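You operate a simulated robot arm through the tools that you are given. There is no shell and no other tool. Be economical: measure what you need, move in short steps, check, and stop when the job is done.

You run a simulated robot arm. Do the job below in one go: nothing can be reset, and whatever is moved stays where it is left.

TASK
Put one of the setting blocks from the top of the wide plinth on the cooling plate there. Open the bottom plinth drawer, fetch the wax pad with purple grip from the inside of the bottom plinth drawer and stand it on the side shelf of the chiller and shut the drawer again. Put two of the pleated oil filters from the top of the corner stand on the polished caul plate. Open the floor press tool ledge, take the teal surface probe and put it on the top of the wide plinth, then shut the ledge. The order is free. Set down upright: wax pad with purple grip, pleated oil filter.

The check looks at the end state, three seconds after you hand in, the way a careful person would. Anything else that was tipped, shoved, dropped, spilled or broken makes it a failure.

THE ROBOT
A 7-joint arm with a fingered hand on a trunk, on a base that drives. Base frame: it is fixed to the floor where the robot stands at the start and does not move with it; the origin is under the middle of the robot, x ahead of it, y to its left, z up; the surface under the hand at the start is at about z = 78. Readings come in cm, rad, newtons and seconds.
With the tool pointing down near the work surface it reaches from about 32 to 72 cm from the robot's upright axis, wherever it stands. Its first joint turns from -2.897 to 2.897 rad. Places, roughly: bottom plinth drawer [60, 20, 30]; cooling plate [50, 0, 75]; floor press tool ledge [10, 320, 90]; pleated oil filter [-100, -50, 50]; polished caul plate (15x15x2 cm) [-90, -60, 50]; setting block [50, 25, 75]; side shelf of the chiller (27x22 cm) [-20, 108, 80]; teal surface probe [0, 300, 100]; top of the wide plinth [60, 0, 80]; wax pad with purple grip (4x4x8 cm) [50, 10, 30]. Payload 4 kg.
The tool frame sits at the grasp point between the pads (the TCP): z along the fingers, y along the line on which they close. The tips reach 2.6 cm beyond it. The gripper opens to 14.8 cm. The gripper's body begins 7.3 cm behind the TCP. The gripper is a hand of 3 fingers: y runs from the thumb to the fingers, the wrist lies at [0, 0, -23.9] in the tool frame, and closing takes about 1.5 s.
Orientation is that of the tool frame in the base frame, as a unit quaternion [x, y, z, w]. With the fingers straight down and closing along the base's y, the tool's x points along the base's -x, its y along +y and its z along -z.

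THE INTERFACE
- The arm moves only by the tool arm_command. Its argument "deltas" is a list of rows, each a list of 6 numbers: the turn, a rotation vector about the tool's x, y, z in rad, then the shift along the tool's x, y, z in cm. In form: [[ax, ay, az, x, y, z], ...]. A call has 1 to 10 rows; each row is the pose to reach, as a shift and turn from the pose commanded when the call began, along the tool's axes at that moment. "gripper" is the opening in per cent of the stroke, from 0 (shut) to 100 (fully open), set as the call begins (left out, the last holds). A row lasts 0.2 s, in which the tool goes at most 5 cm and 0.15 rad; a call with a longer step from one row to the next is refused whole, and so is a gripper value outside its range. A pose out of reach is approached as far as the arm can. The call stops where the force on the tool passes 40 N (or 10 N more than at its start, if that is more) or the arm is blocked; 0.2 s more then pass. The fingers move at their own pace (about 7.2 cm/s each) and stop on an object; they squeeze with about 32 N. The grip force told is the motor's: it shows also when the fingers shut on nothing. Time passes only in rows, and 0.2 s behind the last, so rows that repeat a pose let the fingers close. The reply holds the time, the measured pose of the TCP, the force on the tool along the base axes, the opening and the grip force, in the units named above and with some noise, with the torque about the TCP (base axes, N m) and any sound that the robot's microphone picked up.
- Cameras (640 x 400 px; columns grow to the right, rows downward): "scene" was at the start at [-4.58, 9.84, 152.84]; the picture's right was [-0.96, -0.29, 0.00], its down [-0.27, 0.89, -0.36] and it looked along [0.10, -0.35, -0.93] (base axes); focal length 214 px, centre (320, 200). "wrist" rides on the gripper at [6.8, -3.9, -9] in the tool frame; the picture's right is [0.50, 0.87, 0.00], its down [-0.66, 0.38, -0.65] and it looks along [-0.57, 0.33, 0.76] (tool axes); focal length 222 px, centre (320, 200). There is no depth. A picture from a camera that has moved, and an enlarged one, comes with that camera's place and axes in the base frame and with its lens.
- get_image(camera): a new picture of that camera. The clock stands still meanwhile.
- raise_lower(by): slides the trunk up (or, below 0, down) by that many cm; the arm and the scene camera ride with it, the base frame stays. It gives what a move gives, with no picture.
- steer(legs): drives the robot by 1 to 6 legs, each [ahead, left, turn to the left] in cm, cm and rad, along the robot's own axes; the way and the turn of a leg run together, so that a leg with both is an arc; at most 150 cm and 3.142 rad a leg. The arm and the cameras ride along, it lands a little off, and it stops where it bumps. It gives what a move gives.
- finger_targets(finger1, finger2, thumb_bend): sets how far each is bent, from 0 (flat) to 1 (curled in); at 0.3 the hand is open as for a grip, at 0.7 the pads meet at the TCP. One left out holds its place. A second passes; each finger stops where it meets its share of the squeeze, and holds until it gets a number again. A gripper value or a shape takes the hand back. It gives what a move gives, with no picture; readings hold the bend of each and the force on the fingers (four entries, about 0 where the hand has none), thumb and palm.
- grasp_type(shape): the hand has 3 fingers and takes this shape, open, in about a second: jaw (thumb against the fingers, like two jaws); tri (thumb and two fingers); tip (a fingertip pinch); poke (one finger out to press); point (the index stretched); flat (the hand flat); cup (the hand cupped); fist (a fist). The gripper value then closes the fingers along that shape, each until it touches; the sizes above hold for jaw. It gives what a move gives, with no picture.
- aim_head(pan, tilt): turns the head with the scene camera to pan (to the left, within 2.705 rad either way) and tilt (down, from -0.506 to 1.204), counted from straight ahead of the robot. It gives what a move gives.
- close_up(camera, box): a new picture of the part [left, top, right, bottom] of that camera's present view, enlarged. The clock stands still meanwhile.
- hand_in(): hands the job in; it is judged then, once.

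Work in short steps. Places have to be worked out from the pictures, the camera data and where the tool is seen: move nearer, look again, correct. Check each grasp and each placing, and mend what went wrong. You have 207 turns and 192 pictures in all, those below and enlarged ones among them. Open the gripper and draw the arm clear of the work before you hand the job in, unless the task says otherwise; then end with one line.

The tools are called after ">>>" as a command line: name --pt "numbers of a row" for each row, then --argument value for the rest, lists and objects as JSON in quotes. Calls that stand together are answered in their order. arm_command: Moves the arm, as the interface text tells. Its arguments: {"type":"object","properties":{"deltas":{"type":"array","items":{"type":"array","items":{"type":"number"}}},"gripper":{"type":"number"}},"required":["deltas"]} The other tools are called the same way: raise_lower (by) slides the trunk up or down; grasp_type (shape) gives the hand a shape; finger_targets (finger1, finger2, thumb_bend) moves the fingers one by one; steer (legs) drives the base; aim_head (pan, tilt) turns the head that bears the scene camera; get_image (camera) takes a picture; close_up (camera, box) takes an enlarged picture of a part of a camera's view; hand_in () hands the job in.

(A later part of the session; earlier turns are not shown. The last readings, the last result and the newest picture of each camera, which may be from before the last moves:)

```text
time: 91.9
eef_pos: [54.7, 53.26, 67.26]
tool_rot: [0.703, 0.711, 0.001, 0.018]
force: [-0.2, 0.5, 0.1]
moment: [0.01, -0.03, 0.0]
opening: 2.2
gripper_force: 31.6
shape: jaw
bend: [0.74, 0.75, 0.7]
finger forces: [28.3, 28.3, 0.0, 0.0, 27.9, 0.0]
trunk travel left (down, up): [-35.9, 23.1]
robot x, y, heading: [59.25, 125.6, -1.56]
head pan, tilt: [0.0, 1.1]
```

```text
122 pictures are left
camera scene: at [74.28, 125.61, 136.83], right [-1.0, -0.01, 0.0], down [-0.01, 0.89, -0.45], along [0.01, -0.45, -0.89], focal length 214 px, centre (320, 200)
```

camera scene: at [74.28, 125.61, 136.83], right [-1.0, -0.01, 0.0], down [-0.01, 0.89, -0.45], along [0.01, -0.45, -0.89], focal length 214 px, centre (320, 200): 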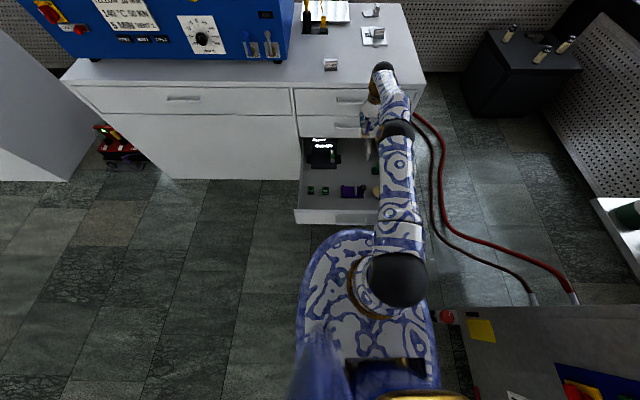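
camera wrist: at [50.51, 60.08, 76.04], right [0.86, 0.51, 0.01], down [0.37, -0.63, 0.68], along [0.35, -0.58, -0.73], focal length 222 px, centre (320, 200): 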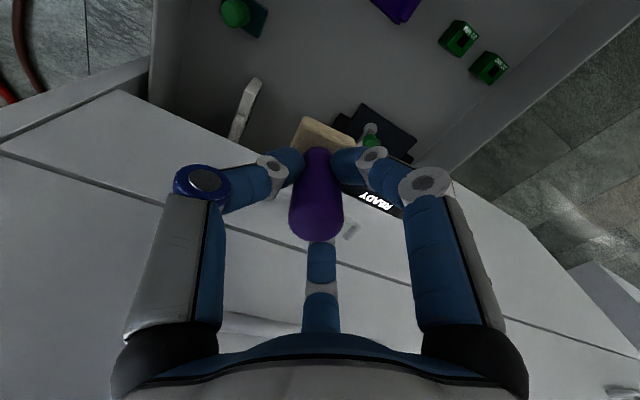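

Pad held. The passage to the chiller needs the drawer closed first; it slides with only ~4 N, so I'll close it by nudging the front panel with the hand's side (beside the handle). First back off.

>>> steer --legs '[[-40, 0, 0]]'

>>> aim_head --pan -0.2 --tilt 0.9

>>> get_image --camera "scene"

>>> get_image --camera "wrist"

```text
time: 94.4
eef_pos: [54.39, 93.1, 67.25]
tool_rot: [0.701, 0.713, 0.0, 0.018]
force: [-0.5, -0.2, -1.1]
moment: [0.0, 0.0, 0.01]
opening: 2.19
gripper_force: 31.8
shape: jaw
bend: [0.74, 0.75, 0.7]
finger forces: [28.3, 28.3, 0.1, 0.1, 27.8, 0.0]
trunk travel left (down, up): [-35.9, 23.1]
robot x, y, heading: [58.94, 165.55, -1.556]
head pan, tilt: [0.0, 1.1]
```

```text
time: 95.1
eef_pos: [54.29, 93.13, 67.26]
tool_rot: [0.701, 0.713, 0.001, 0.017]
force: [-0.6, -0.2, -0.9]
moment: [-0.03, 0.0, -0.03]
opening: 2.2
gripper_force: 31.8
shape: jaw
bend: [0.74, 0.75, 0.7]
finger forces: [28.3, 28.4, 0.0, 0.1, 27.8, 0.0]
trunk travel left (down, up): [-35.9, 23.1]
robot x, y, heading: [58.72, 165.59, -1.549]
head pan, tilt: [-0.201, 0.901]
```

```text
121 pictures are left
camera scene: at [72.2, 164.48, 138.22], right [-0.98, 0.18, 0.0], down [0.14, 0.77, -0.62], along [-0.11, -0.61, -0.78], focal length 214 px, centre (320, 200)
```

scene: 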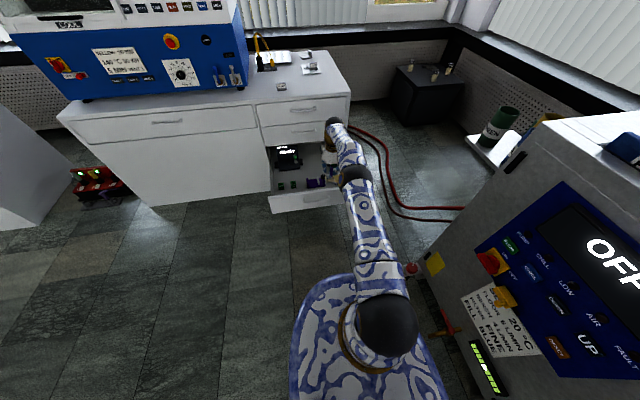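

```text
120 pictures are left
camera wrist: at [50.15, 99.97, 76.05], right [0.86, 0.51, 0.01], down [0.37, -0.63, 0.68], along [0.36, -0.58, -0.73], focal length 222 px, centre (320, 200)
```

wrist: 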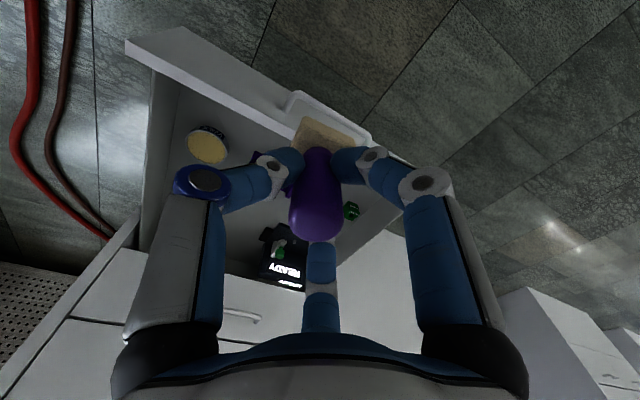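

Panel outer face ≈ y 88. Move the hand to x≈45, y≈104 and lower.

>>> arm_command --pt "0 0 0 3.5 -3 0" --pt "0 0 0 7 -6 0" --pt "0 0 0 11 -8.8 0" --pt "0 0 0 11 -9 0"

>>> raise_lower --by -25.5

>>> get_image --camera "wrist"

>>> get_image --camera "scene"

```text
time: 96.1
eef_pos: [45.11, 103.98, 66.76]
tool_rot: [0.701, 0.713, 0.0, 0.018]
force: [0.2, -0.2, -0.7]
moment: [0.01, 0.02, 0.0]
opening: 2.18
gripper_force: 31.9
shape: jaw
bend: [0.74, 0.75, 0.7]
finger forces: [28.4, 28.2, 0.1, 0.0, 28.1, 0.0]
trunk travel left (down, up): [-35.9, 23.1]
robot x, y, heading: [58.6, 165.75, -1.556]
head pan, tilt: [-0.201, 0.901]
```

```text
time: 98.7
eef_pos: [45.17, 103.96, 41.29]
tool_rot: [0.701, 0.713, 0.001, 0.018]
force: [-0.1, -0.2, -0.5]
moment: [-0.04, 0.02, -0.01]
opening: 2.17
gripper_force: 32.0
shape: jaw
bend: [0.74, 0.75, 0.7]
finger forces: [28.3, 28.2, 0.0, 0.1, 28.1, 0.0]
trunk travel left (down, up): [-10.4, 48.6]
robot x, y, heading: [58.84, 166.25, -1.552]
head pan, tilt: [-0.201, 0.901]
```

```text
119 pictures are left
camera wrist: at [40.99, 110.76, 50.02], right [0.86, 0.51, 0.01], down [0.37, -0.63, 0.68], along [0.36, -0.58, -0.73], focal length 222 px, centre (320, 200)
```

wrist: 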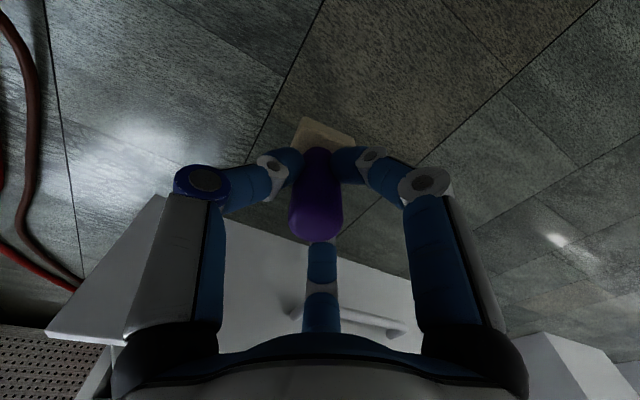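

```text
118 pictures are left
camera scene: at [72.19, 164.49, 112.73], right [-0.98, 0.18, 0.0], down [0.14, 0.77, -0.62], along [-0.11, -0.61, -0.78], focal length 214 px, centre (320, 200)
```

scene: 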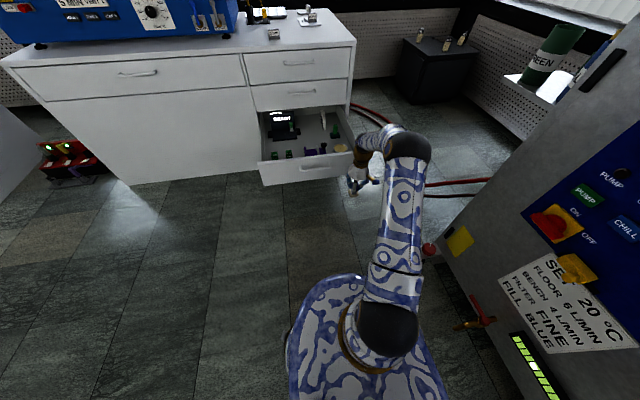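

Shift 2.5 cm further from the handle end and approach until just before contact.

>>> steer --legs '[[4, -2.5, 0], [5, 0, 0]]'

>>> get_image --camera "wrist"

>>> close_up --camera "scene" --box '[250, 90, 450, 220]'

```text
time: 100.2
eef_pos: [42.81, 94.81, 41.3]
tool_rot: [0.701, 0.713, 0.001, 0.018]
force: [0.6, -0.2, -1.5]
moment: [-0.02, 0.04, 0.01]
opening: 2.17
gripper_force: 31.9
shape: jaw
bend: [0.74, 0.75, 0.7]
finger forces: [28.4, 28.2, 0.0, 0.1, 28.0, 0.0]
trunk travel left (down, up): [-10.4, 48.6]
robot x, y, heading: [55.99, 156.44, -1.554]
head pan, tilt: [-0.201, 0.901]
```

```text
117 pictures are left
camera wrist: at [38.66, 101.65, 50.02], right [0.86, 0.51, 0.01], down [0.37, -0.63, 0.68], along [0.36, -0.58, -0.73], focal length 222 px, centre (320, 200)
```

wrist: 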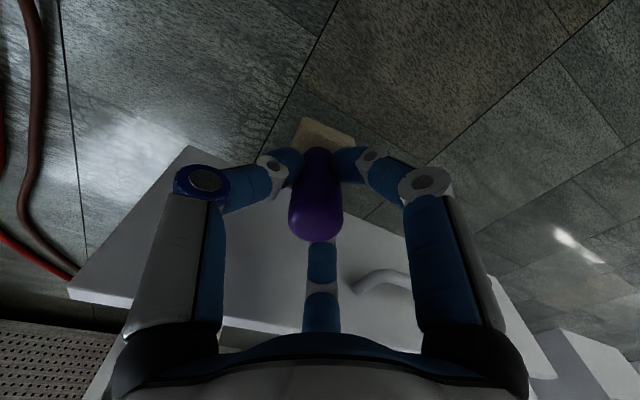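

```text
3.08 times, centred on (350, 155) of scene
camera zoom: at [69.82, 155.4, 112.72], right [-0.98, 0.18, 0.0], down [0.14, 0.77, -0.62], along [-0.11, -0.61, -0.78], focal length 660 px, centre (228, 338)
```

zoom: 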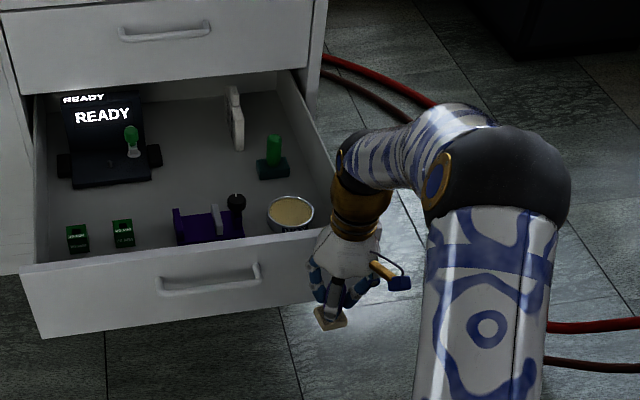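

Push forward gently 6 cm and check the grip.

>>> steer --legs '[[3, 0, 0], [3, 0, 0]]'

>>> get_image --camera "wrist"

>>> close_up --camera "scene" --box '[250, 90, 450, 220]'

```text
time: 101.4
eef_pos: [42.89, 88.83, 41.39]
tool_rot: [0.701, 0.713, 0.001, 0.017]
force: [-0.6, 0.4, -0.9]
moment: [0.01, 0.02, 0.01]
opening: 2.11
gripper_force: 32.0
shape: jaw
bend: [0.74, 0.75, 0.7]
finger forces: [34.1, 27.9, 0.1, 0.0, 30.7, 0.0]
trunk travel left (down, up): [-10.4, 48.6]
robot x, y, heading: [56.72, 150.57, -1.553]
head pan, tilt: [-0.201, 0.901]
```

```text
115 pictures are left
camera wrist: at [38.73, 95.67, 50.02], right [0.86, 0.51, 0.01], down [0.37, -0.63, 0.68], along [0.36, -0.58, -0.73], focal length 222 px, centre (320, 200)
```

wrist: 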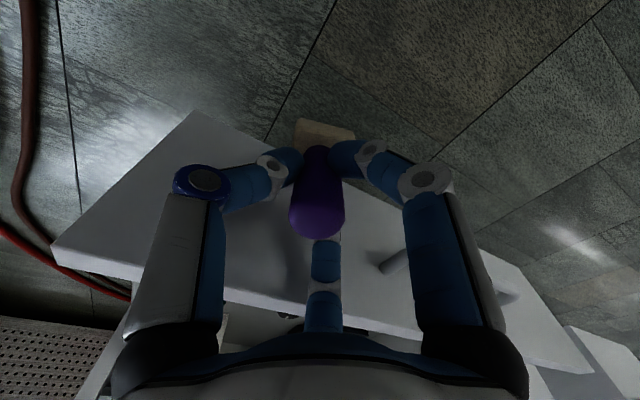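

```text
3.08 times, centred on (350, 155) of scene
camera zoom: at [69.92, 149.4, 112.72], right [-0.98, 0.18, 0.0], down [0.14, 0.77, -0.62], along [-0.11, -0.61, -0.78], focal length 660 px, centre (228, 338)
```

zoom: 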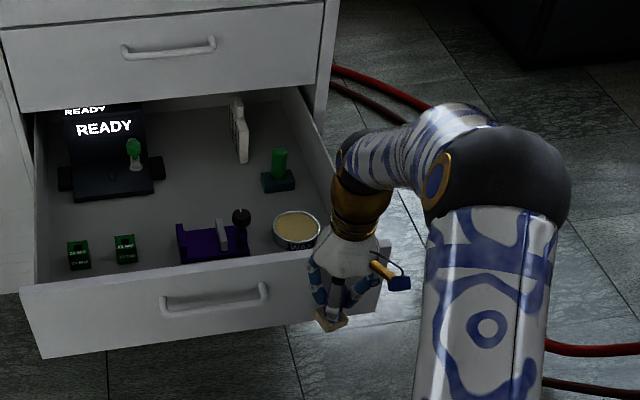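

The pad base itself touches the panel first. Back off, tilt the hand so the palm leads and the pad trails, and lower a bit.

>>> steer --legs '[[-6, 0, 0]]'

>>> arm_command --pt "0 0.13 0 0 0 0" --pt "0 0.26 0 0 0 0" --pt "0 0.39 0 0 0 0" --pt "0 0.5 0 0 0 0" --pt "0 0.5 0 0 0 0"

>>> raise_lower --by -4.5

>>> get_image --camera "wrist"

>>> close_up --camera "scene" --box '[250, 90, 450, 220]'

```text
time: 102.4
eef_pos: [42.85, 94.88, 41.24]
tool_rot: [0.701, 0.713, 0.001, 0.018]
force: [-0.7, -0.4, -1.0]
moment: [-0.04, 0.0, 0.0]
opening: 2.11
gripper_force: 32.5
shape: jaw
bend: [0.74, 0.75, 0.7]
finger forces: [34.1, 27.9, 0.1, 0.0, 30.7, 0.0]
trunk travel left (down, up): [-10.4, 48.6]
robot x, y, heading: [56.72, 156.34, -1.558]
head pan, tilt: [-0.201, 0.901]
```

```text
time: 103.6
eef_pos: [43.05, 96.83, 42.19]
tool_rot: [0.679, 0.695, 0.175, -0.159]
force: [-0.1, 0.5, -0.6]
moment: [0.04, -0.02, 0.0]
opening: 2.13
gripper_force: 32.4
shape: jaw
bend: [0.74, 0.75, 0.7]
finger forces: [32.0, 27.4, 0.0, 0.0, 30.1, 0.1]
out of reach, approached as far as the arm can: row 4, 5
trunk travel left (down, up): [-10.4, 48.6]
robot x, y, heading: [56.51, 156.51, -1.553]
head pan, tilt: [-0.201, 0.901]
```

```text
time: 104.5
eef_pos: [42.95, 96.83, 37.64]
tool_rot: [0.679, 0.695, 0.175, -0.159]
force: [0.8, 1.3, -0.9]
moment: [-0.02, 0.01, 0.01]
opening: 2.12
gripper_force: 32.3
shape: jaw
bend: [0.74, 0.75, 0.7]
finger forces: [31.9, 27.5, 0.0, 0.0, 30.1, 0.0]
trunk travel left (down, up): [-5.9, 53.1]
robot x, y, heading: [56.38, 156.52, -1.557]
head pan, tilt: [-0.201, 0.901]
```

```text
113 pictures are left
camera wrist: at [38.8, 98.5, 48.64], right [0.85, 0.46, 0.25], down [0.39, -0.88, 0.29], along [0.35, -0.15, -0.92], focal length 222 px, centre (320, 200)
```

wrist: 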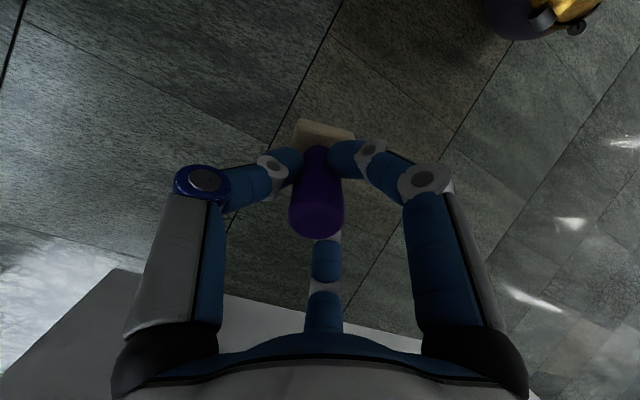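

```text
3.08 times, centred on (350, 155) of scene
camera zoom: at [69.82, 155.48, 108.22], right [-0.98, 0.18, 0.0], down [0.14, 0.77, -0.62], along [-0.11, -0.61, -0.78], focal length 660 px, centre (228, 338)
```

zoom: 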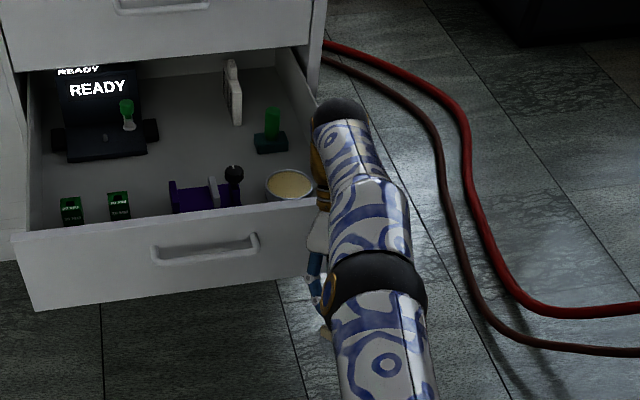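

Now the palm leads by several cm. Push the drawer in.

>>> steer --legs '[[8, 0, 0], [8, 0, 0]]'

>>> close_up --camera "scene" --box '[250, 90, 450, 220]'

>>> get_image --camera "wrist"

```text
time: 106.2
eef_pos: [43.3, 80.94, 37.59]
tool_rot: [0.68, 0.694, 0.175, -0.159]
force: [-0.1, 0.4, -0.7]
moment: [0.04, -0.01, 0.0]
opening: 2.12
gripper_force: 31.9
shape: jaw
bend: [0.74, 0.75, 0.7]
finger forces: [32.2, 27.4, 0.1, 0.0, 30.0, 0.0]
trunk travel left (down, up): [-5.9, 53.1]
robot x, y, heading: [56.57, 140.75, -1.552]
head pan, tilt: [-0.201, 0.901]
```

```text
3.08 times, centred on (350, 155) of scene
camera zoom: at [70.09, 139.75, 108.22], right [-0.98, 0.18, 0.0], down [0.14, 0.77, -0.62], along [-0.11, -0.61, -0.78], focal length 660 px, centre (228, 338)
```

zoom: 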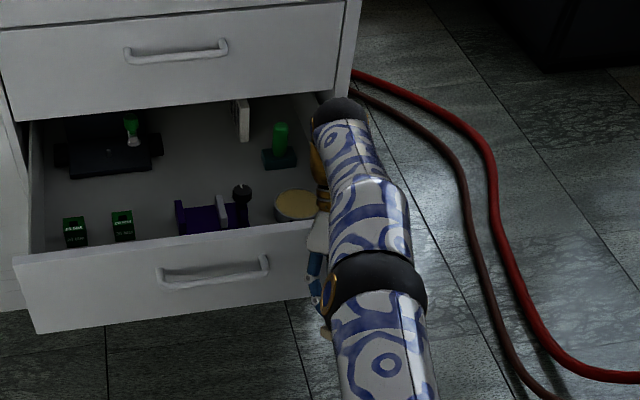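

```text
110 pictures are left
camera wrist: at [39.09, 82.76, 48.64], right [0.85, 0.46, 0.25], down [0.39, -0.88, 0.29], along [0.35, -0.15, -0.92], focal length 222 px, centre (320, 200)
```

wrist: 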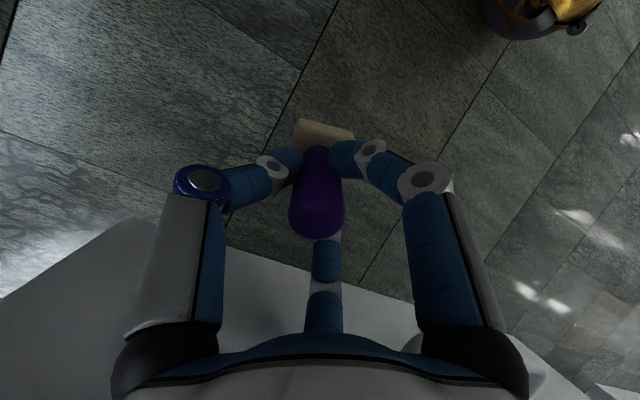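

Works. The wrist overhangs, so I push to about 13 cm open now and finish shutting after delivering the pad.

>>> steer --legs '[[8, 0, 0], [8, 0, 0], [3, 0, 0]]'

>>> get_image --camera "scene"

```text
time: 108.3
eef_pos: [43.65, 61.92, 37.56]
tool_rot: [0.679, 0.696, 0.174, -0.159]
force: [-0.2, -0.2, -1.2]
moment: [0.0, -0.01, 0.0]
opening: 2.14
gripper_force: 31.9
shape: jaw
bend: [0.74, 0.75, 0.7]
finger forces: [32.0, 27.5, 0.0, 0.0, 29.9, 0.0]
trunk travel left (down, up): [-5.9, 53.1]
robot x, y, heading: [57.05, 121.71, -1.552]
head pan, tilt: [-0.201, 0.901]
```

```text
109 pictures are left
camera scene: at [70.42, 120.74, 108.22], right [-0.98, 0.18, 0.0], down [0.14, 0.77, -0.62], along [-0.11, -0.61, -0.78], focal length 214 px, centre (320, 200)
```

scene: 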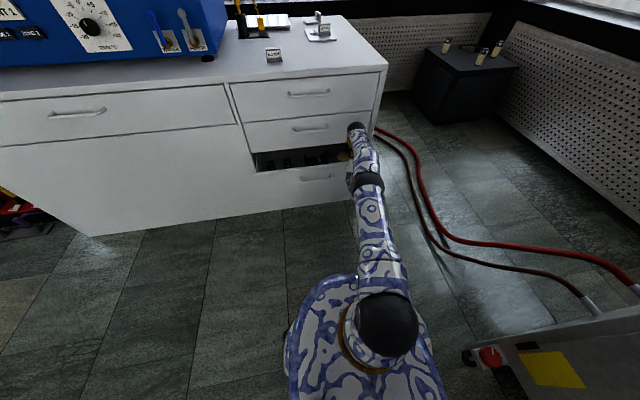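

Drawer nearly shut. Back off, raise, and straighten the hand.

>>> steer --legs '[[-14, 0, 0]]'

>>> raise_lower --by 40

>>> arm_command --pt "0 -0.13 0 1 0 0" --pt "0 -0.26 0 3 0 0" --pt "0 -0.39 0 5 0 0" --pt "0 -0.5 0 7 0 0" --pt "0 -0.5 0 7 0 0"

>>> get_image --camera "wrist"

```text
time: 109.7
eef_pos: [43.39, 76.02, 37.56]
tool_rot: [0.678, 0.696, 0.174, -0.16]
force: [-0.2, -0.8, -0.4]
moment: [-0.02, 0.02, 0.01]
opening: 2.13
gripper_force: 31.9
shape: jaw
bend: [0.74, 0.75, 0.7]
finger forces: [32.0, 27.4, 0.0, 0.0, 30.1, 0.0]
trunk travel left (down, up): [-5.9, 53.1]
robot x, y, heading: [56.43, 135.73, -1.55]
head pan, tilt: [-0.201, 0.901]
```

```text
time: 113.5
eef_pos: [43.47, 76.02, 77.62]
tool_rot: [0.678, 0.696, 0.174, -0.159]
force: [-0.1, -0.1, -1.6]
moment: [-0.02, 0.01, 0.01]
opening: 2.12
gripper_force: 31.9
shape: jaw
bend: [0.74, 0.75, 0.7]
finger forces: [32.0, 27.5, 0.0, 0.0, 29.9, 0.1]
trunk travel left (down, up): [-45.9, 13.1]
robot x, y, heading: [56.83, 136.11, -1.551]
head pan, tilt: [-0.201, 0.901]
```

```text
time: 114.7
eef_pos: [43.21, 82.23, 80.77]
tool_rot: [0.7, 0.714, 0.001, 0.018]
force: [0.0, -0.3, 0.2]
moment: [0.0, 0.0, -0.04]
opening: 2.14
gripper_force: 31.6
shape: jaw
bend: [0.74, 0.75, 0.7]
finger forces: [30.6, 26.6, 0.1, 0.0, 29.1, 0.0]
trunk travel left (down, up): [-45.9, 13.1]
robot x, y, heading: [56.99, 136.34, -1.551]
head pan, tilt: [-0.201, 0.901]
```

```text
108 pictures are left
camera wrist: at [39.03, 89.06, 89.57], right [0.86, 0.52, 0.01], down [0.37, -0.63, 0.68], along [0.36, -0.58, -0.73], focal length 222 px, centre (320, 200)
```

wrist: 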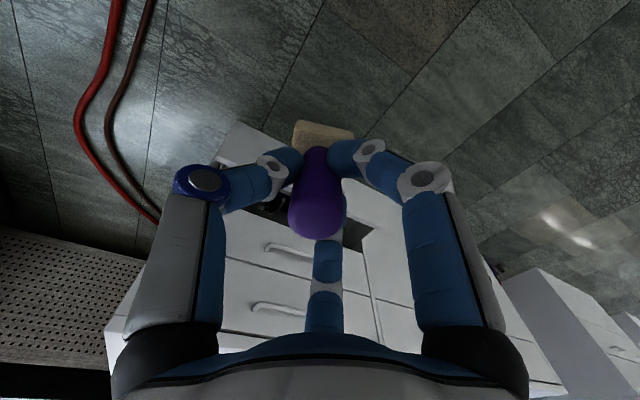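

Pad is held fine. Raise fully and pull the arm in before driving to the chiller.

>>> raise_lower --by 12.5

>>> arm_command --pt "0 0 0 2.5 2.5 -1.5" --pt "0 0 0 5 5 -3" --pt "0 0 0 7.5 7.5 -4.5" --pt "0 0 0 10 10 -6" --pt "0 0 0 12 10 -6"

>>> steer --legs '[[44, 0, 0], [0, -33, 0]]'

>>> aim_head --pan -1.3 --tilt 1.0

>>> get_image --camera "scene"

```text
time: 116.2
eef_pos: [43.25, 82.21, 93.21]
tool_rot: [0.701, 0.713, 0.001, 0.018]
force: [-0.9, 0.1, -0.6]
moment: [0.01, 0.0, -0.02]
opening: 2.11
gripper_force: 31.9
shape: jaw
bend: [0.74, 0.75, 0.7]
finger forces: [30.6, 26.5, 0.1, 0.0, 29.2, 0.0]
trunk travel left (down, up): [-58.4, 0.6]
robot x, y, heading: [56.77, 135.76, -1.552]
head pan, tilt: [-0.201, 0.901]
```

```text
time: 117.4
eef_pos: [52.98, 94.6, 99.32]
tool_rot: [0.7, 0.714, 0.001, 0.018]
force: [0.9, 0.4, -0.7]
moment: [0.01, -0.03, -0.04]
opening: 2.16
gripper_force: 32.5
shape: jaw
bend: [0.74, 0.75, 0.7]
finger forces: [30.3, 26.5, 0.0, 0.0, 29.1, 0.1]
trunk travel left (down, up): [-58.4, 0.6]
robot x, y, heading: [56.68, 135.88, -1.548]
head pan, tilt: [-0.201, 0.901]
```

```text
time: 121.9
eef_pos: [20.5, 49.53, 99.26]
tool_rot: [0.701, 0.713, 0.0, 0.017]
force: [-0.2, -0.4, -0.3]
moment: [-0.06, 0.01, 0.0]
opening: 2.14
gripper_force: 32.1
shape: jaw
bend: [0.74, 0.75, 0.7]
finger forces: [30.2, 26.6, 0.0, 0.0, 29.0, 0.0]
trunk travel left (down, up): [-58.4, 0.6]
robot x, y, heading: [24.82, 90.71, -1.553]
head pan, tilt: [-0.201, 0.901]
```

```text
time: 123.2
eef_pos: [20.61, 49.5, 99.33]
tool_rot: [0.701, 0.713, 0.0, 0.018]
force: [0.2, 0.3, -0.5]
moment: [0.02, -0.04, -0.01]
opening: 2.15
gripper_force: 32.1
shape: jaw
bend: [0.74, 0.75, 0.7]
finger forces: [30.2, 26.5, 0.1, 0.0, 29.0, 0.0]
trunk travel left (down, up): [-58.4, 0.6]
robot x, y, heading: [24.81, 90.88, -1.557]
head pan, tilt: [-1.3, 1.0]
```

```text
107 pictures are left
camera scene: at [32.67, 95.29, 160.0], right [-0.28, 0.96, 0.0], down [0.81, 0.24, -0.54], along [-0.52, -0.15, -0.84], focal length 214 px, centre (320, 200)
```

scene: 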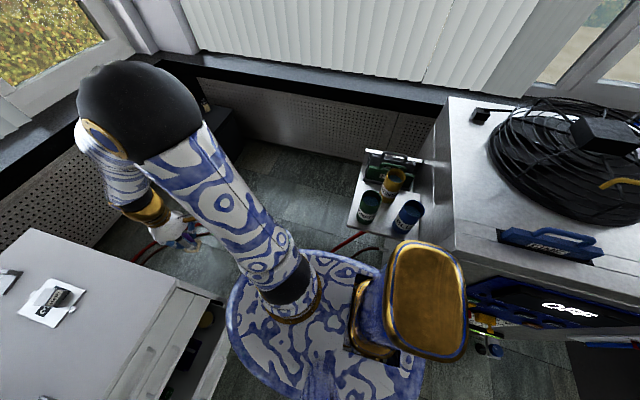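

Clear so far. Drive diagonally to about (2, 72), then turn clockwise toward the shelf.

>>> steer --legs '[[19, -22.5, 0], [0, 0, -2.45]]'

>>> aim_head --pan 0.0 --tilt 1.1

>>> get_image --camera "scene"

>>> get_image --camera "wrist"

```text
time: 131.1
eef_pos: [-20.04, 106.71, 99.46]
tool_rot: [0.902, -0.43, -0.017, 0.006]
force: [-1.1, 0.5, -1.3]
moment: [0.01, 0.04, -0.01]
opening: 2.09
gripper_force: 32.5
shape: jaw
bend: [0.74, 0.75, 0.7]
finger forces: [30.4, 26.1, 0.1, 0.1, 29.9, 0.0]
trunk travel left (down, up): [-58.4, 0.6]
robot x, y, heading: [2.45, 71.77, 2.25]
head pan, tilt: [-1.3, 1.0]
```

```text
time: 132.6
eef_pos: [-20.23, 106.73, 99.41]
tool_rot: [0.903, -0.43, -0.017, 0.007]
force: [0.5, 0.3, -0.7]
moment: [0.02, -0.03, 0.04]
opening: 2.09
gripper_force: 32.0
shape: jaw
bend: [0.74, 0.75, 0.7]
finger forces: [30.4, 25.9, 0.0, 0.1, 30.0, 0.0]
trunk travel left (down, up): [-58.4, 0.6]
robot x, y, heading: [2.38, 71.57, 2.254]
head pan, tilt: [0.0, 1.1]
```

```text
106 pictures are left
camera scene: at [-9.81, 62.63, 159.34], right [0.78, 0.63, 0.0], down [0.56, -0.69, -0.45], along [-0.29, 0.35, -0.89], focal length 214 px, centre (320, 200)
```

scene: 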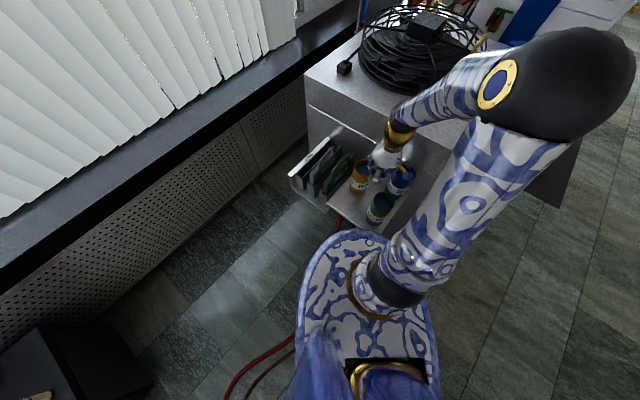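

```text
105 pictures are left
camera wrist: at [-12.41, 103.94, 108.11], right [-0.36, -0.93, 0.01], down [-0.68, 0.27, 0.68], along [-0.64, 0.24, -0.73], focal length 222 px, centre (320, 200)
```

wrist: 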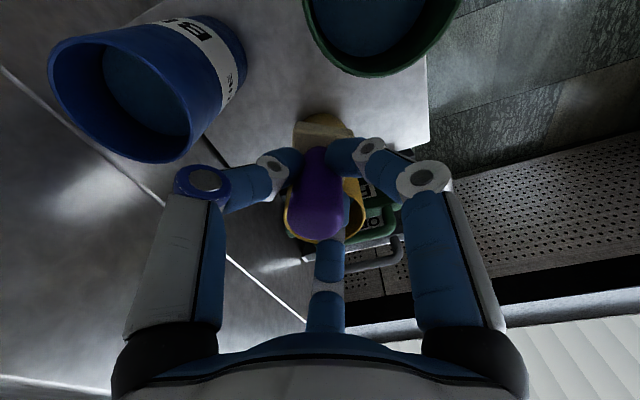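

Zoom in on the shelf to choose the free spot.

>>> close_up --camera "scene" --box '[270, 110, 450, 240]'

>>> close_up --camera "wrist" --box '[200, 60, 480, 280]'

```text
3.08 times, centred on (360, 175) of scene
camera zoom: at [-9.81, 62.63, 159.34], right [0.78, 0.63, 0.0], down [0.56, -0.69, -0.45], along [-0.29, 0.35, -0.89], focal length 660 px, centre (197, 277)
```

zoom: 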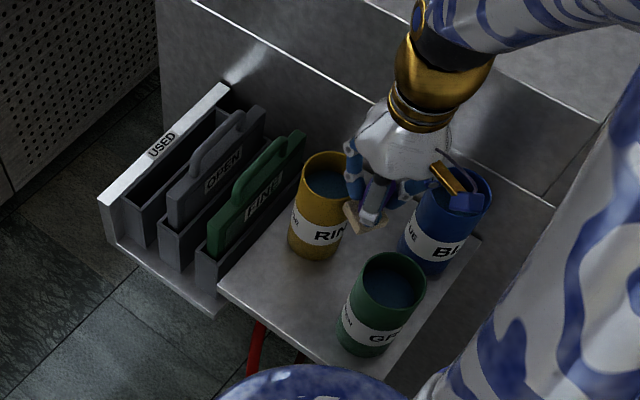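

```text
1.82 times, centred on (340, 170) of wrist
camera zoom: at [-12.41, 103.94, 108.11], right [-0.36, -0.93, 0.01], down [-0.68, 0.27, 0.68], along [-0.64, 0.24, -0.73], focal length 404 px, centre (284, 254)
```

zoom: 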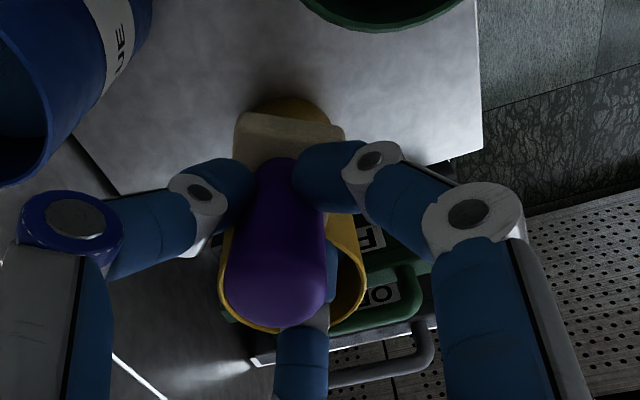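

Free spot: about [-24.5, 99.5], clear of yellow and green cans. Move above it.

>>> arm_command --pt "0 0 0 1.4 4 0" --pt "0 0 0 2.9 7.9 0" --pt "0 0 0 2.9 7.9 3" --pt "0 0 0 2.9 7.9 5"

>>> get_image --camera "wrist"

>>> close_up --camera "scene" --box '[270, 110, 450, 240]'

```text
time: 133.6
eef_pos: [-24.53, 99.64, 94.59]
tool_rot: [0.902, -0.43, -0.017, 0.006]
force: [-0.6, 0.1, -0.5]
moment: [0.01, 0.02, -0.01]
opening: 2.08
gripper_force: 31.8
shape: jaw
bend: [0.74, 0.75, 0.7]
finger forces: [29.7, 26.2, 0.1, 0.0, 29.6, 0.1]
trunk travel left (down, up): [-58.4, 0.6]
robot x, y, heading: [2.44, 71.69, 2.25]
head pan, tilt: [0.0, 1.1]
```

```text
102 pictures are left
camera wrist: at [-16.84, 96.83, 103.28], right [-0.36, -0.93, 0.01], down [-0.68, 0.27, 0.68], along [-0.64, 0.24, -0.73], focal length 222 px, centre (320, 200)
```

wrist: 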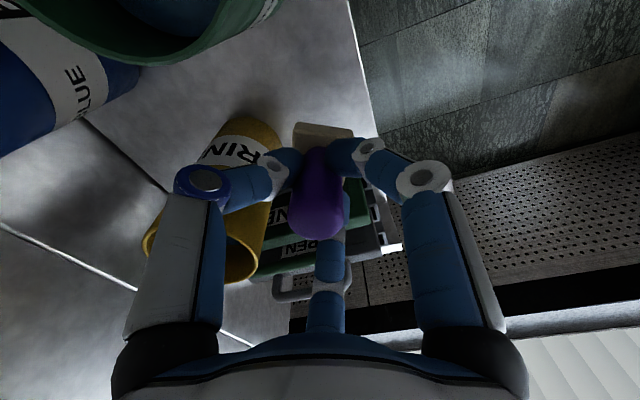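

```text
3.08 times, centred on (360, 175) of scene
camera zoom: at [-9.83, 62.65, 159.34], right [0.78, 0.63, 0.0], down [0.56, -0.69, -0.45], along [-0.29, 0.35, -0.89], focal length 660 px, centre (197, 277)
```

zoom: 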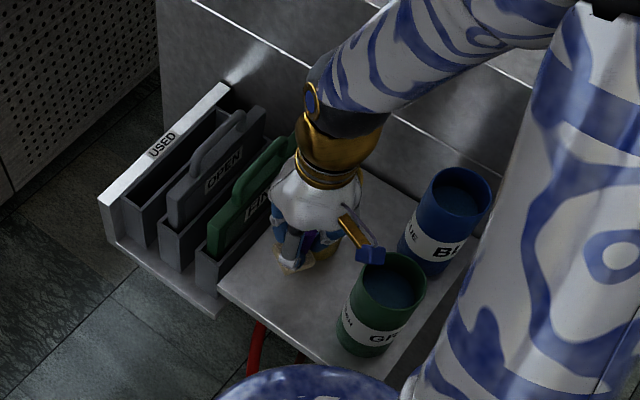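

Good location. Lower slowly: 6 cm, then check.

>>> arm_command --pt "0 0 0 0 0 3" --pt "0 0 0 0 0 5" --pt "0 0 0 0 0 6.5"

>>> get_image --camera "wrist"

>>> close_up --camera "scene" --box '[300, 130, 420, 230]'

```text
time: 134.4
eef_pos: [-24.87, 99.71, 87.96]
tool_rot: [0.902, -0.431, -0.016, 0.006]
force: [0.1, 0.1, -0.9]
moment: [-0.02, -0.01, -0.01]
opening: 2.09
gripper_force: 31.6
shape: jaw
bend: [0.74, 0.75, 0.7]
finger forces: [29.3, 25.8, 0.0, 0.1, 29.3, 0.1]
trunk travel left (down, up): [-58.4, 0.6]
robot x, y, heading: [2.98, 72.18, 2.251]
head pan, tilt: [0.0, 1.1]
```

```text
100 pictures are left
camera wrist: at [-17.17, 96.93, 96.71], right [-0.36, -0.93, 0.01], down [-0.68, 0.27, 0.68], along [-0.64, 0.24, -0.73], focal length 222 px, centre (320, 200)
```

wrist: 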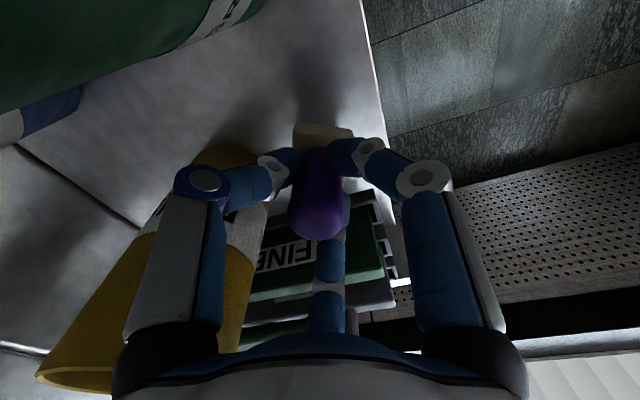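

```text
4.00 times, centred on (360, 180) of scene
camera zoom: at [-9.82, 62.63, 159.34], right [0.78, 0.63, 0.0], down [0.56, -0.69, -0.45], along [-0.29, 0.35, -0.89], focal length 858 px, centre (160, 280)
```

zoom: 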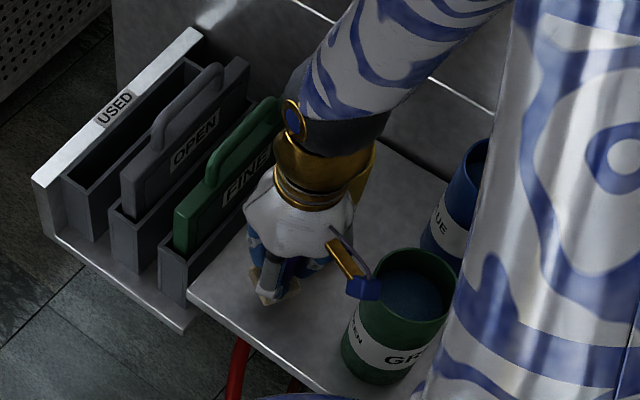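

Still clear. Lower in small steps to contact.

>>> arm_command --pt "0 0 0 0 0 0.5" --pt "0 0 0 0 0 1.0" --pt "0 0 0 0 0 1.5" --pt "0 0 0 0 0 1.8"

>>> close_up --camera "wrist" --box '[200, 60, 480, 280]'

```text
time: 135.4
eef_pos: [-24.92, 99.78, 86.1]
tool_rot: [0.903, -0.43, -0.017, 0.006]
force: [0.2, 1.0, -0.5]
moment: [-0.03, 0.02, 0.0]
opening: 2.07
gripper_force: 32.1
shape: jaw
bend: [0.74, 0.75, 0.7]
finger forces: [29.2, 25.7, 0.0, 0.0, 29.2, 0.0]
trunk travel left (down, up): [-58.4, 0.6]
robot x, y, heading: [1.97, 71.9, 2.254]
head pan, tilt: [0.0, 1.1]
```

```text
1.82 times, centred on (340, 170) of wrist
camera zoom: at [-17.23, 96.9, 94.95], right [-0.36, -0.93, 0.01], down [-0.68, 0.27, 0.68], along [-0.64, 0.24, -0.73], focal length 404 px, centre (284, 254)
```

zoom: 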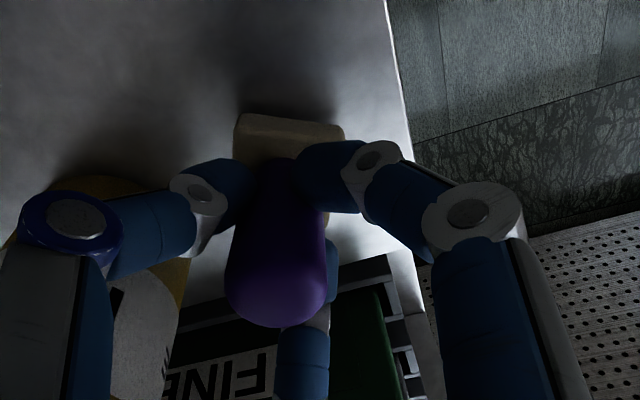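

>>> arm_command --pt "0 0 0 0 0 0.3" --pt "0 0 0 0 0 0.6" --pt "0 0 0 0 0 0.8"

```text
time: 136.2
eef_pos: [-24.97, 99.51, 85.46]
tool_rot: [0.902, -0.43, -0.017, 0.006]
force: [-2.7, -1.5, 15.2]
moment: [0.0, -0.19, -0.06]
opening: 2.17
gripper_force: 32.1
shape: jaw
bend: [0.74, 0.75, 0.71]
finger forces: [34.1, 28.8, 0.1, 0.0, 32.8, 0.0]
trunk travel left (down, up): [-58.4, 0.6]
robot x, y, heading: [2.3, 71.87, 2.25]
head pan, tilt: [0.0, 1.1]
```

Contact at 15 N. Back off 0.15, open modestly and lift.

>>> arm_command --pt "0 0 0 0 0 -0.2" --pt "0 0 0 0 0 -0.2"

>>> arm_command --pt "0 0 0 0 0 0" --pt "0 0 0 0 0 0" --pt "0 0 0 0 0 0" --pt "0 0 0 0 0 0" --gripper 35

>>> get_image --camera "wrist"

```text
time: 136.8
eef_pos: [-24.86, 99.55, 85.6]
tool_rot: [0.903, -0.43, -0.017, 0.006]
force: [-1.6, -0.3, 4.2]
moment: [0.02, -0.1, 0.01]
opening: 2.16
gripper_force: 32.0
shape: jaw
bend: [0.74, 0.75, 0.71]
finger forces: [33.1, 26.9, 0.0, 0.0, 32.8, 0.0]
trunk travel left (down, up): [-58.4, 0.6]
robot x, y, heading: [2.18, 71.57, 2.252]
head pan, tilt: [0.0, 1.1]
```

```text
time: 137.8
eef_pos: [-24.95, 99.68, 85.62]
tool_rot: [0.903, -0.43, -0.016, 0.006]
force: [0.5, 0.6, 0.4]
moment: [0.02, 0.0, 0.0]
opening: 5.16
gripper_force: 0.1
shape: jaw
bend: [0.77, 0.77, 0.7]
finger forces: [0.0, 0.1, 0.0, 0.0, 0.0, 0.1]
trunk travel left (down, up): [-58.4, 0.6]
robot x, y, heading: [2.43, 71.73, 2.25]
head pan, tilt: [0.0, 1.1]
```

```text
97 pictures are left
camera wrist: at [-17.23, 96.72, 94.4], right [-0.36, -0.93, 0.01], down [-0.68, 0.27, 0.68], along [-0.64, 0.24, -0.73], focal length 222 px, centre (320, 200)
```

wrist: 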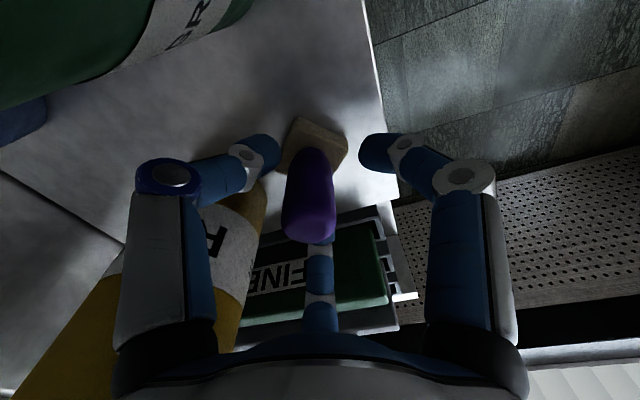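

Released; pad stands upright. Lift straight up.

>>> arm_command --pt "0 0 0 0 0 -3" --pt "0 0 0 0 0 -7" --pt "0 0 0 0 0 -11" --pt "0 0 0 0 0 -15"

>>> get_image --camera "wrist"

>>> close_up --camera "scene" --box '[270, 110, 450, 240]'

```text
time: 138.8
eef_pos: [-24.14, 99.39, 100.45]
tool_rot: [0.903, -0.43, -0.017, 0.006]
force: [0.6, 0.0, 0.1]
moment: [0.0, -0.01, 0.02]
opening: 5.14
gripper_force: 0.0
shape: jaw
bend: [0.77, 0.77, 0.7]
finger forces: [0.0, 0.0, 0.1, 0.1, 0.1, 0.0]
trunk travel left (down, up): [-58.4, 0.6]
robot x, y, heading: [2.1, 71.55, 2.249]
head pan, tilt: [0.0, 1.1]
```

```text
96 pictures are left
camera wrist: at [-16.56, 96.58, 109.27], right [-0.36, -0.93, 0.01], down [-0.68, 0.27, 0.68], along [-0.64, 0.23, -0.73], focal length 222 px, centre (320, 200)
```

wrist: 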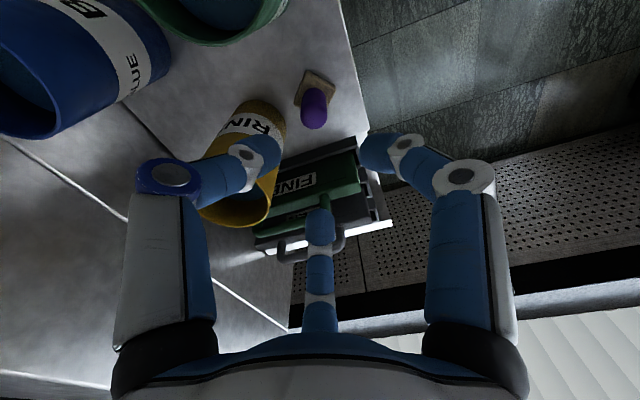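

```text
3.08 times, centred on (360, 175) of scene
camera zoom: at [-9.79, 62.56, 159.33], right [0.78, 0.63, 0.0], down [0.56, -0.69, -0.45], along [-0.29, 0.35, -0.89], focal length 660 px, centre (197, 277)
```

zoom: 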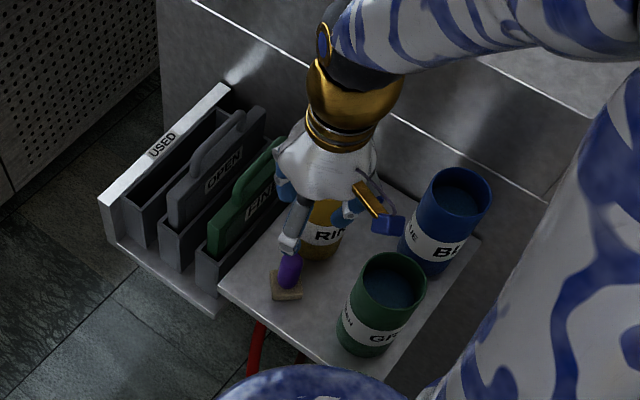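

Wax pad is delivered. Next the corner stand: turn to face -x, advance, and strafe to it.

>>> steer --legs '[[0, 0, 0.89], [24, 0, 0], [0, 105, 0]]'

>>> aim_head --pan 0.0 --tilt 0.9

>>> get_image --camera "scene"

```text
time: 147.9
eef_pos: [-61.38, -36.58, 100.64]
tool_rot: [1.0, -0.005, -0.012, 0.013]
force: [-0.3, 0.4, 0.2]
moment: [0.01, 0.0, -0.01]
opening: 5.13
gripper_force: 0.1
shape: jaw
bend: [0.77, 0.77, 0.7]
finger forces: [0.0, 0.0, 0.0, 0.1, 0.1, 0.0]
trunk travel left (down, up): [-58.4, 0.6]
robot x, y, heading: [-23.2, -33.89, 3.132]
head pan, tilt: [0.0, 1.1]
```

```text
time: 148.6
eef_pos: [-61.33, -36.62, 100.44]
tool_rot: [1.0, -0.006, -0.012, 0.013]
force: [-0.3, -0.1, -0.2]
moment: [0.01, 0.0, -0.02]
opening: 5.15
gripper_force: 0.0
shape: jaw
bend: [0.77, 0.77, 0.7]
finger forces: [0.1, 0.0, 0.0, 0.0, 0.0, 0.0]
trunk travel left (down, up): [-58.4, 0.6]
robot x, y, heading: [-22.53, -33.64, 3.128]
head pan, tilt: [0.0, 0.901]
```

```text
94 pictures are left
camera scene: at [-24.98, -48.81, 160.72], right [0.01, 1.0, 0.0], down [0.78, -0.01, -0.62], along [-0.62, 0.01, -0.78], focal length 214 px, centre (320, 200)
```

scene: 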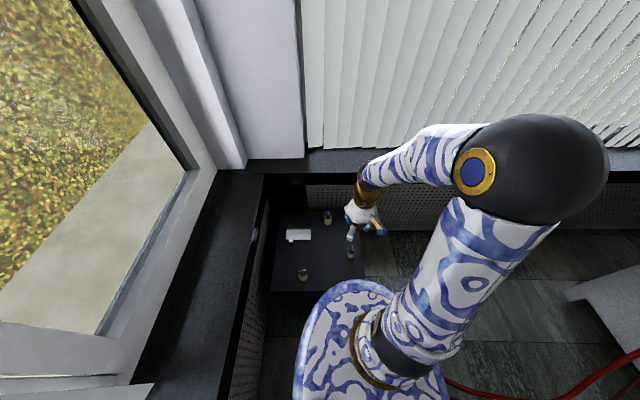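

>>> close_up --camera "scene" --box '[250, 190, 400, 310]'

>>> get_image --camera "wrist"

```text
3.33 times, centred on (325, 250) of scene
camera zoom: at [-24.98, -48.81, 160.72], right [0.01, 1.0, 0.0], down [0.78, -0.01, -0.62], along [-0.62, 0.01, -0.78], focal length 715 px, centre (303, 33)
```

zoom: 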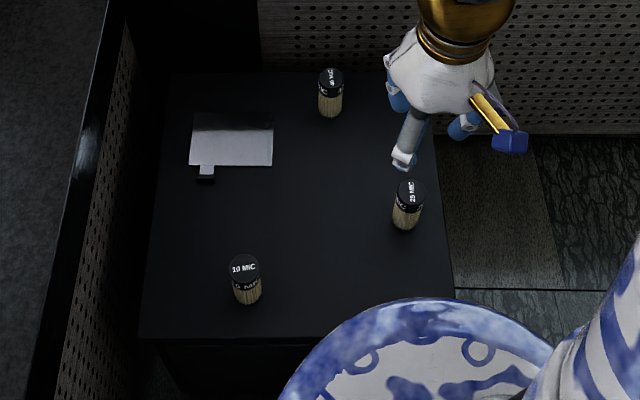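

```text
92 pictures are left
camera wrist: at [-54.28, -32.6, 109.22], right [0.49, -0.87, 0.01], down [-0.64, -0.35, 0.68], along [-0.59, -0.34, -0.73], focal length 222 px, centre (320, 200)
```

wrist: 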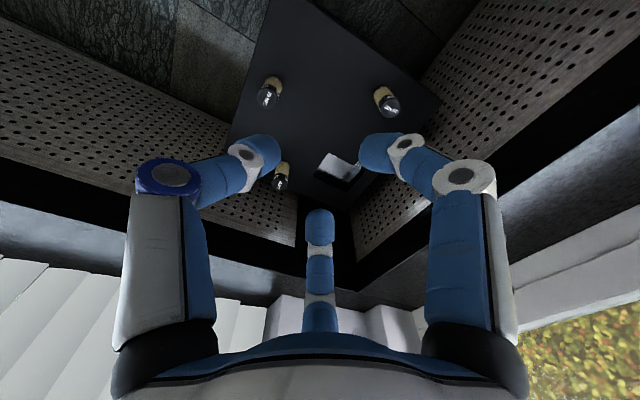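

Filters A (10 MIC) at [-62.5,-56.5] and B (25 MIC) at [-74,-31.4], about 9 cm tall; plate centre about [-88,-60]. Move left 9 cm and lower the trunk.

>>> steer --legs '[[0, 9, 0]]'

>>> raise_lower --by -26

>>> arm_command --pt "0 0 0 0 3 0" --pt "0 0 0 0 6 0" --gripper 60

>>> get_image --camera "wrist"

>>> get_image --camera "scene"

```text
time: 149.7
eef_pos: [-61.49, -45.86, 100.52]
tool_rot: [1.0, -0.005, -0.012, 0.014]
force: [1.1, 0.8, -0.7]
moment: [0.06, 0.01, -0.03]
opening: 5.18
gripper_force: 0.2
shape: jaw
bend: [0.77, 0.77, 0.7]
finger forces: [0.0, 0.0, 0.0, 0.0, 0.0, 0.0]
trunk travel left (down, up): [-58.4, 0.6]
robot x, y, heading: [-22.98, -42.53, 3.132]
head pan, tilt: [0.0, 0.901]
```

```text
time: 152.4
eef_pos: [-61.42, -45.77, 74.49]
tool_rot: [1.0, -0.005, -0.012, 0.013]
force: [-0.2, 0.2, -0.1]
moment: [0.01, -0.05, -0.04]
opening: 5.16
gripper_force: 0.0
shape: jaw
bend: [0.77, 0.77, 0.7]
finger forces: [0.0, 0.1, 0.0, 0.0, 0.0, 0.1]
trunk travel left (down, up): [-32.4, 26.6]
robot x, y, heading: [-23.05, -42.75, 3.133]
head pan, tilt: [0.0, 0.901]
```

```text
time: 153.0
eef_pos: [-61.36, -51.74, 74.47]
tool_rot: [1.0, -0.005, -0.012, 0.013]
force: [0.1, 0.5, -0.4]
moment: [0.0, -0.01, -0.03]
opening: 8.83
gripper_force: 0.1
shape: jaw
bend: [0.32, 0.32, 0.7]
finger forces: [0.1, 0.1, 0.0, 0.0, 0.1, 0.0]
trunk travel left (down, up): [-32.4, 26.6]
robot x, y, heading: [-22.81, -42.76, 3.128]
head pan, tilt: [0.0, 0.901]
```

```text
91 pictures are left
camera wrist: at [-54.33, -47.8, 83.3], right [0.49, -0.87, 0.01], down [-0.64, -0.35, 0.68], along [-0.59, -0.34, -0.73], focal length 222 px, centre (320, 200)
```

wrist: 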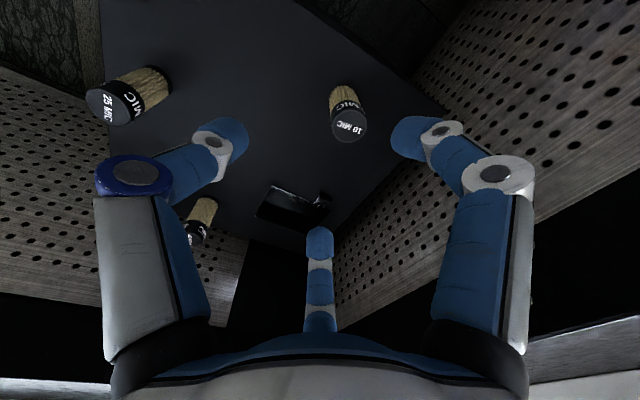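

```text
90 pictures are left
camera scene: at [-25.06, -57.85, 134.72], right [0.01, 1.0, 0.0], down [0.78, -0.01, -0.62], along [-0.62, 0.01, -0.78], focal length 214 px, centre (320, 200)
```

scene: 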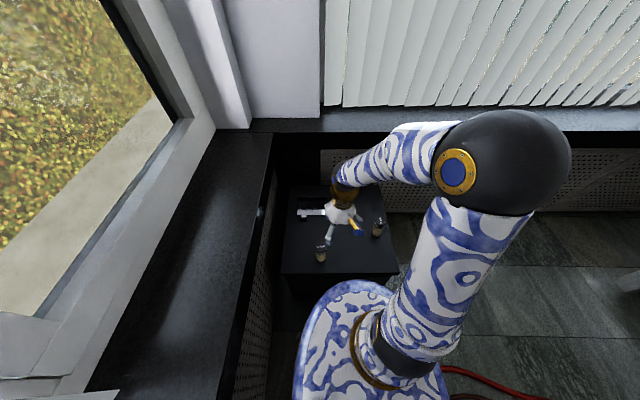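

Filter A is at [-62, -56.2]. Move above and descend to z≈56.

>>> arm_command --pt "0 0 0 -0.6 4.4 0" --pt "0 0 0 -0.6 4.4 4.5" --pt "0 0 0 -0.6 4.4 9"

>>> get_image --camera "wrist"

```text
time: 153.8
eef_pos: [-62.46, -56.41, 65.74]
tool_rot: [1.0, -0.005, -0.012, 0.013]
force: [0.4, -0.2, -0.2]
moment: [-0.02, 0.04, 0.02]
opening: 8.85
gripper_force: 0.0
shape: jaw
bend: [0.32, 0.32, 0.7]
finger forces: [0.0, 0.0, 0.0, 0.0, 0.0, 0.1]
trunk travel left (down, up): [-32.4, 26.6]
robot x, y, heading: [-23.06, -43.05, 3.136]
head pan, tilt: [0.0, 0.901]
```

```text
89 pictures are left
camera wrist: at [-55.27, -52.43, 74.53], right [0.49, -0.87, 0.01], down [-0.64, -0.35, 0.68], along [-0.59, -0.34, -0.73], focal length 222 px, centre (320, 200)
```

wrist: 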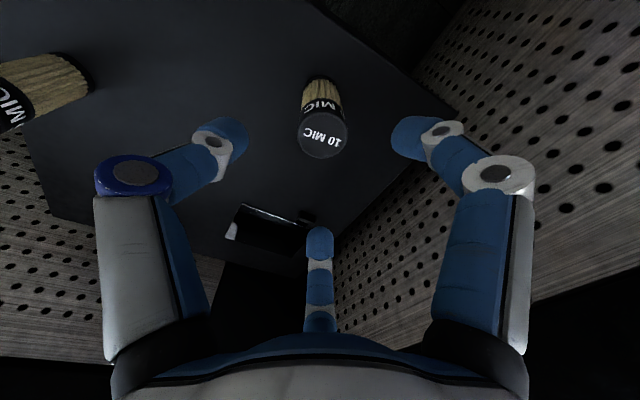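

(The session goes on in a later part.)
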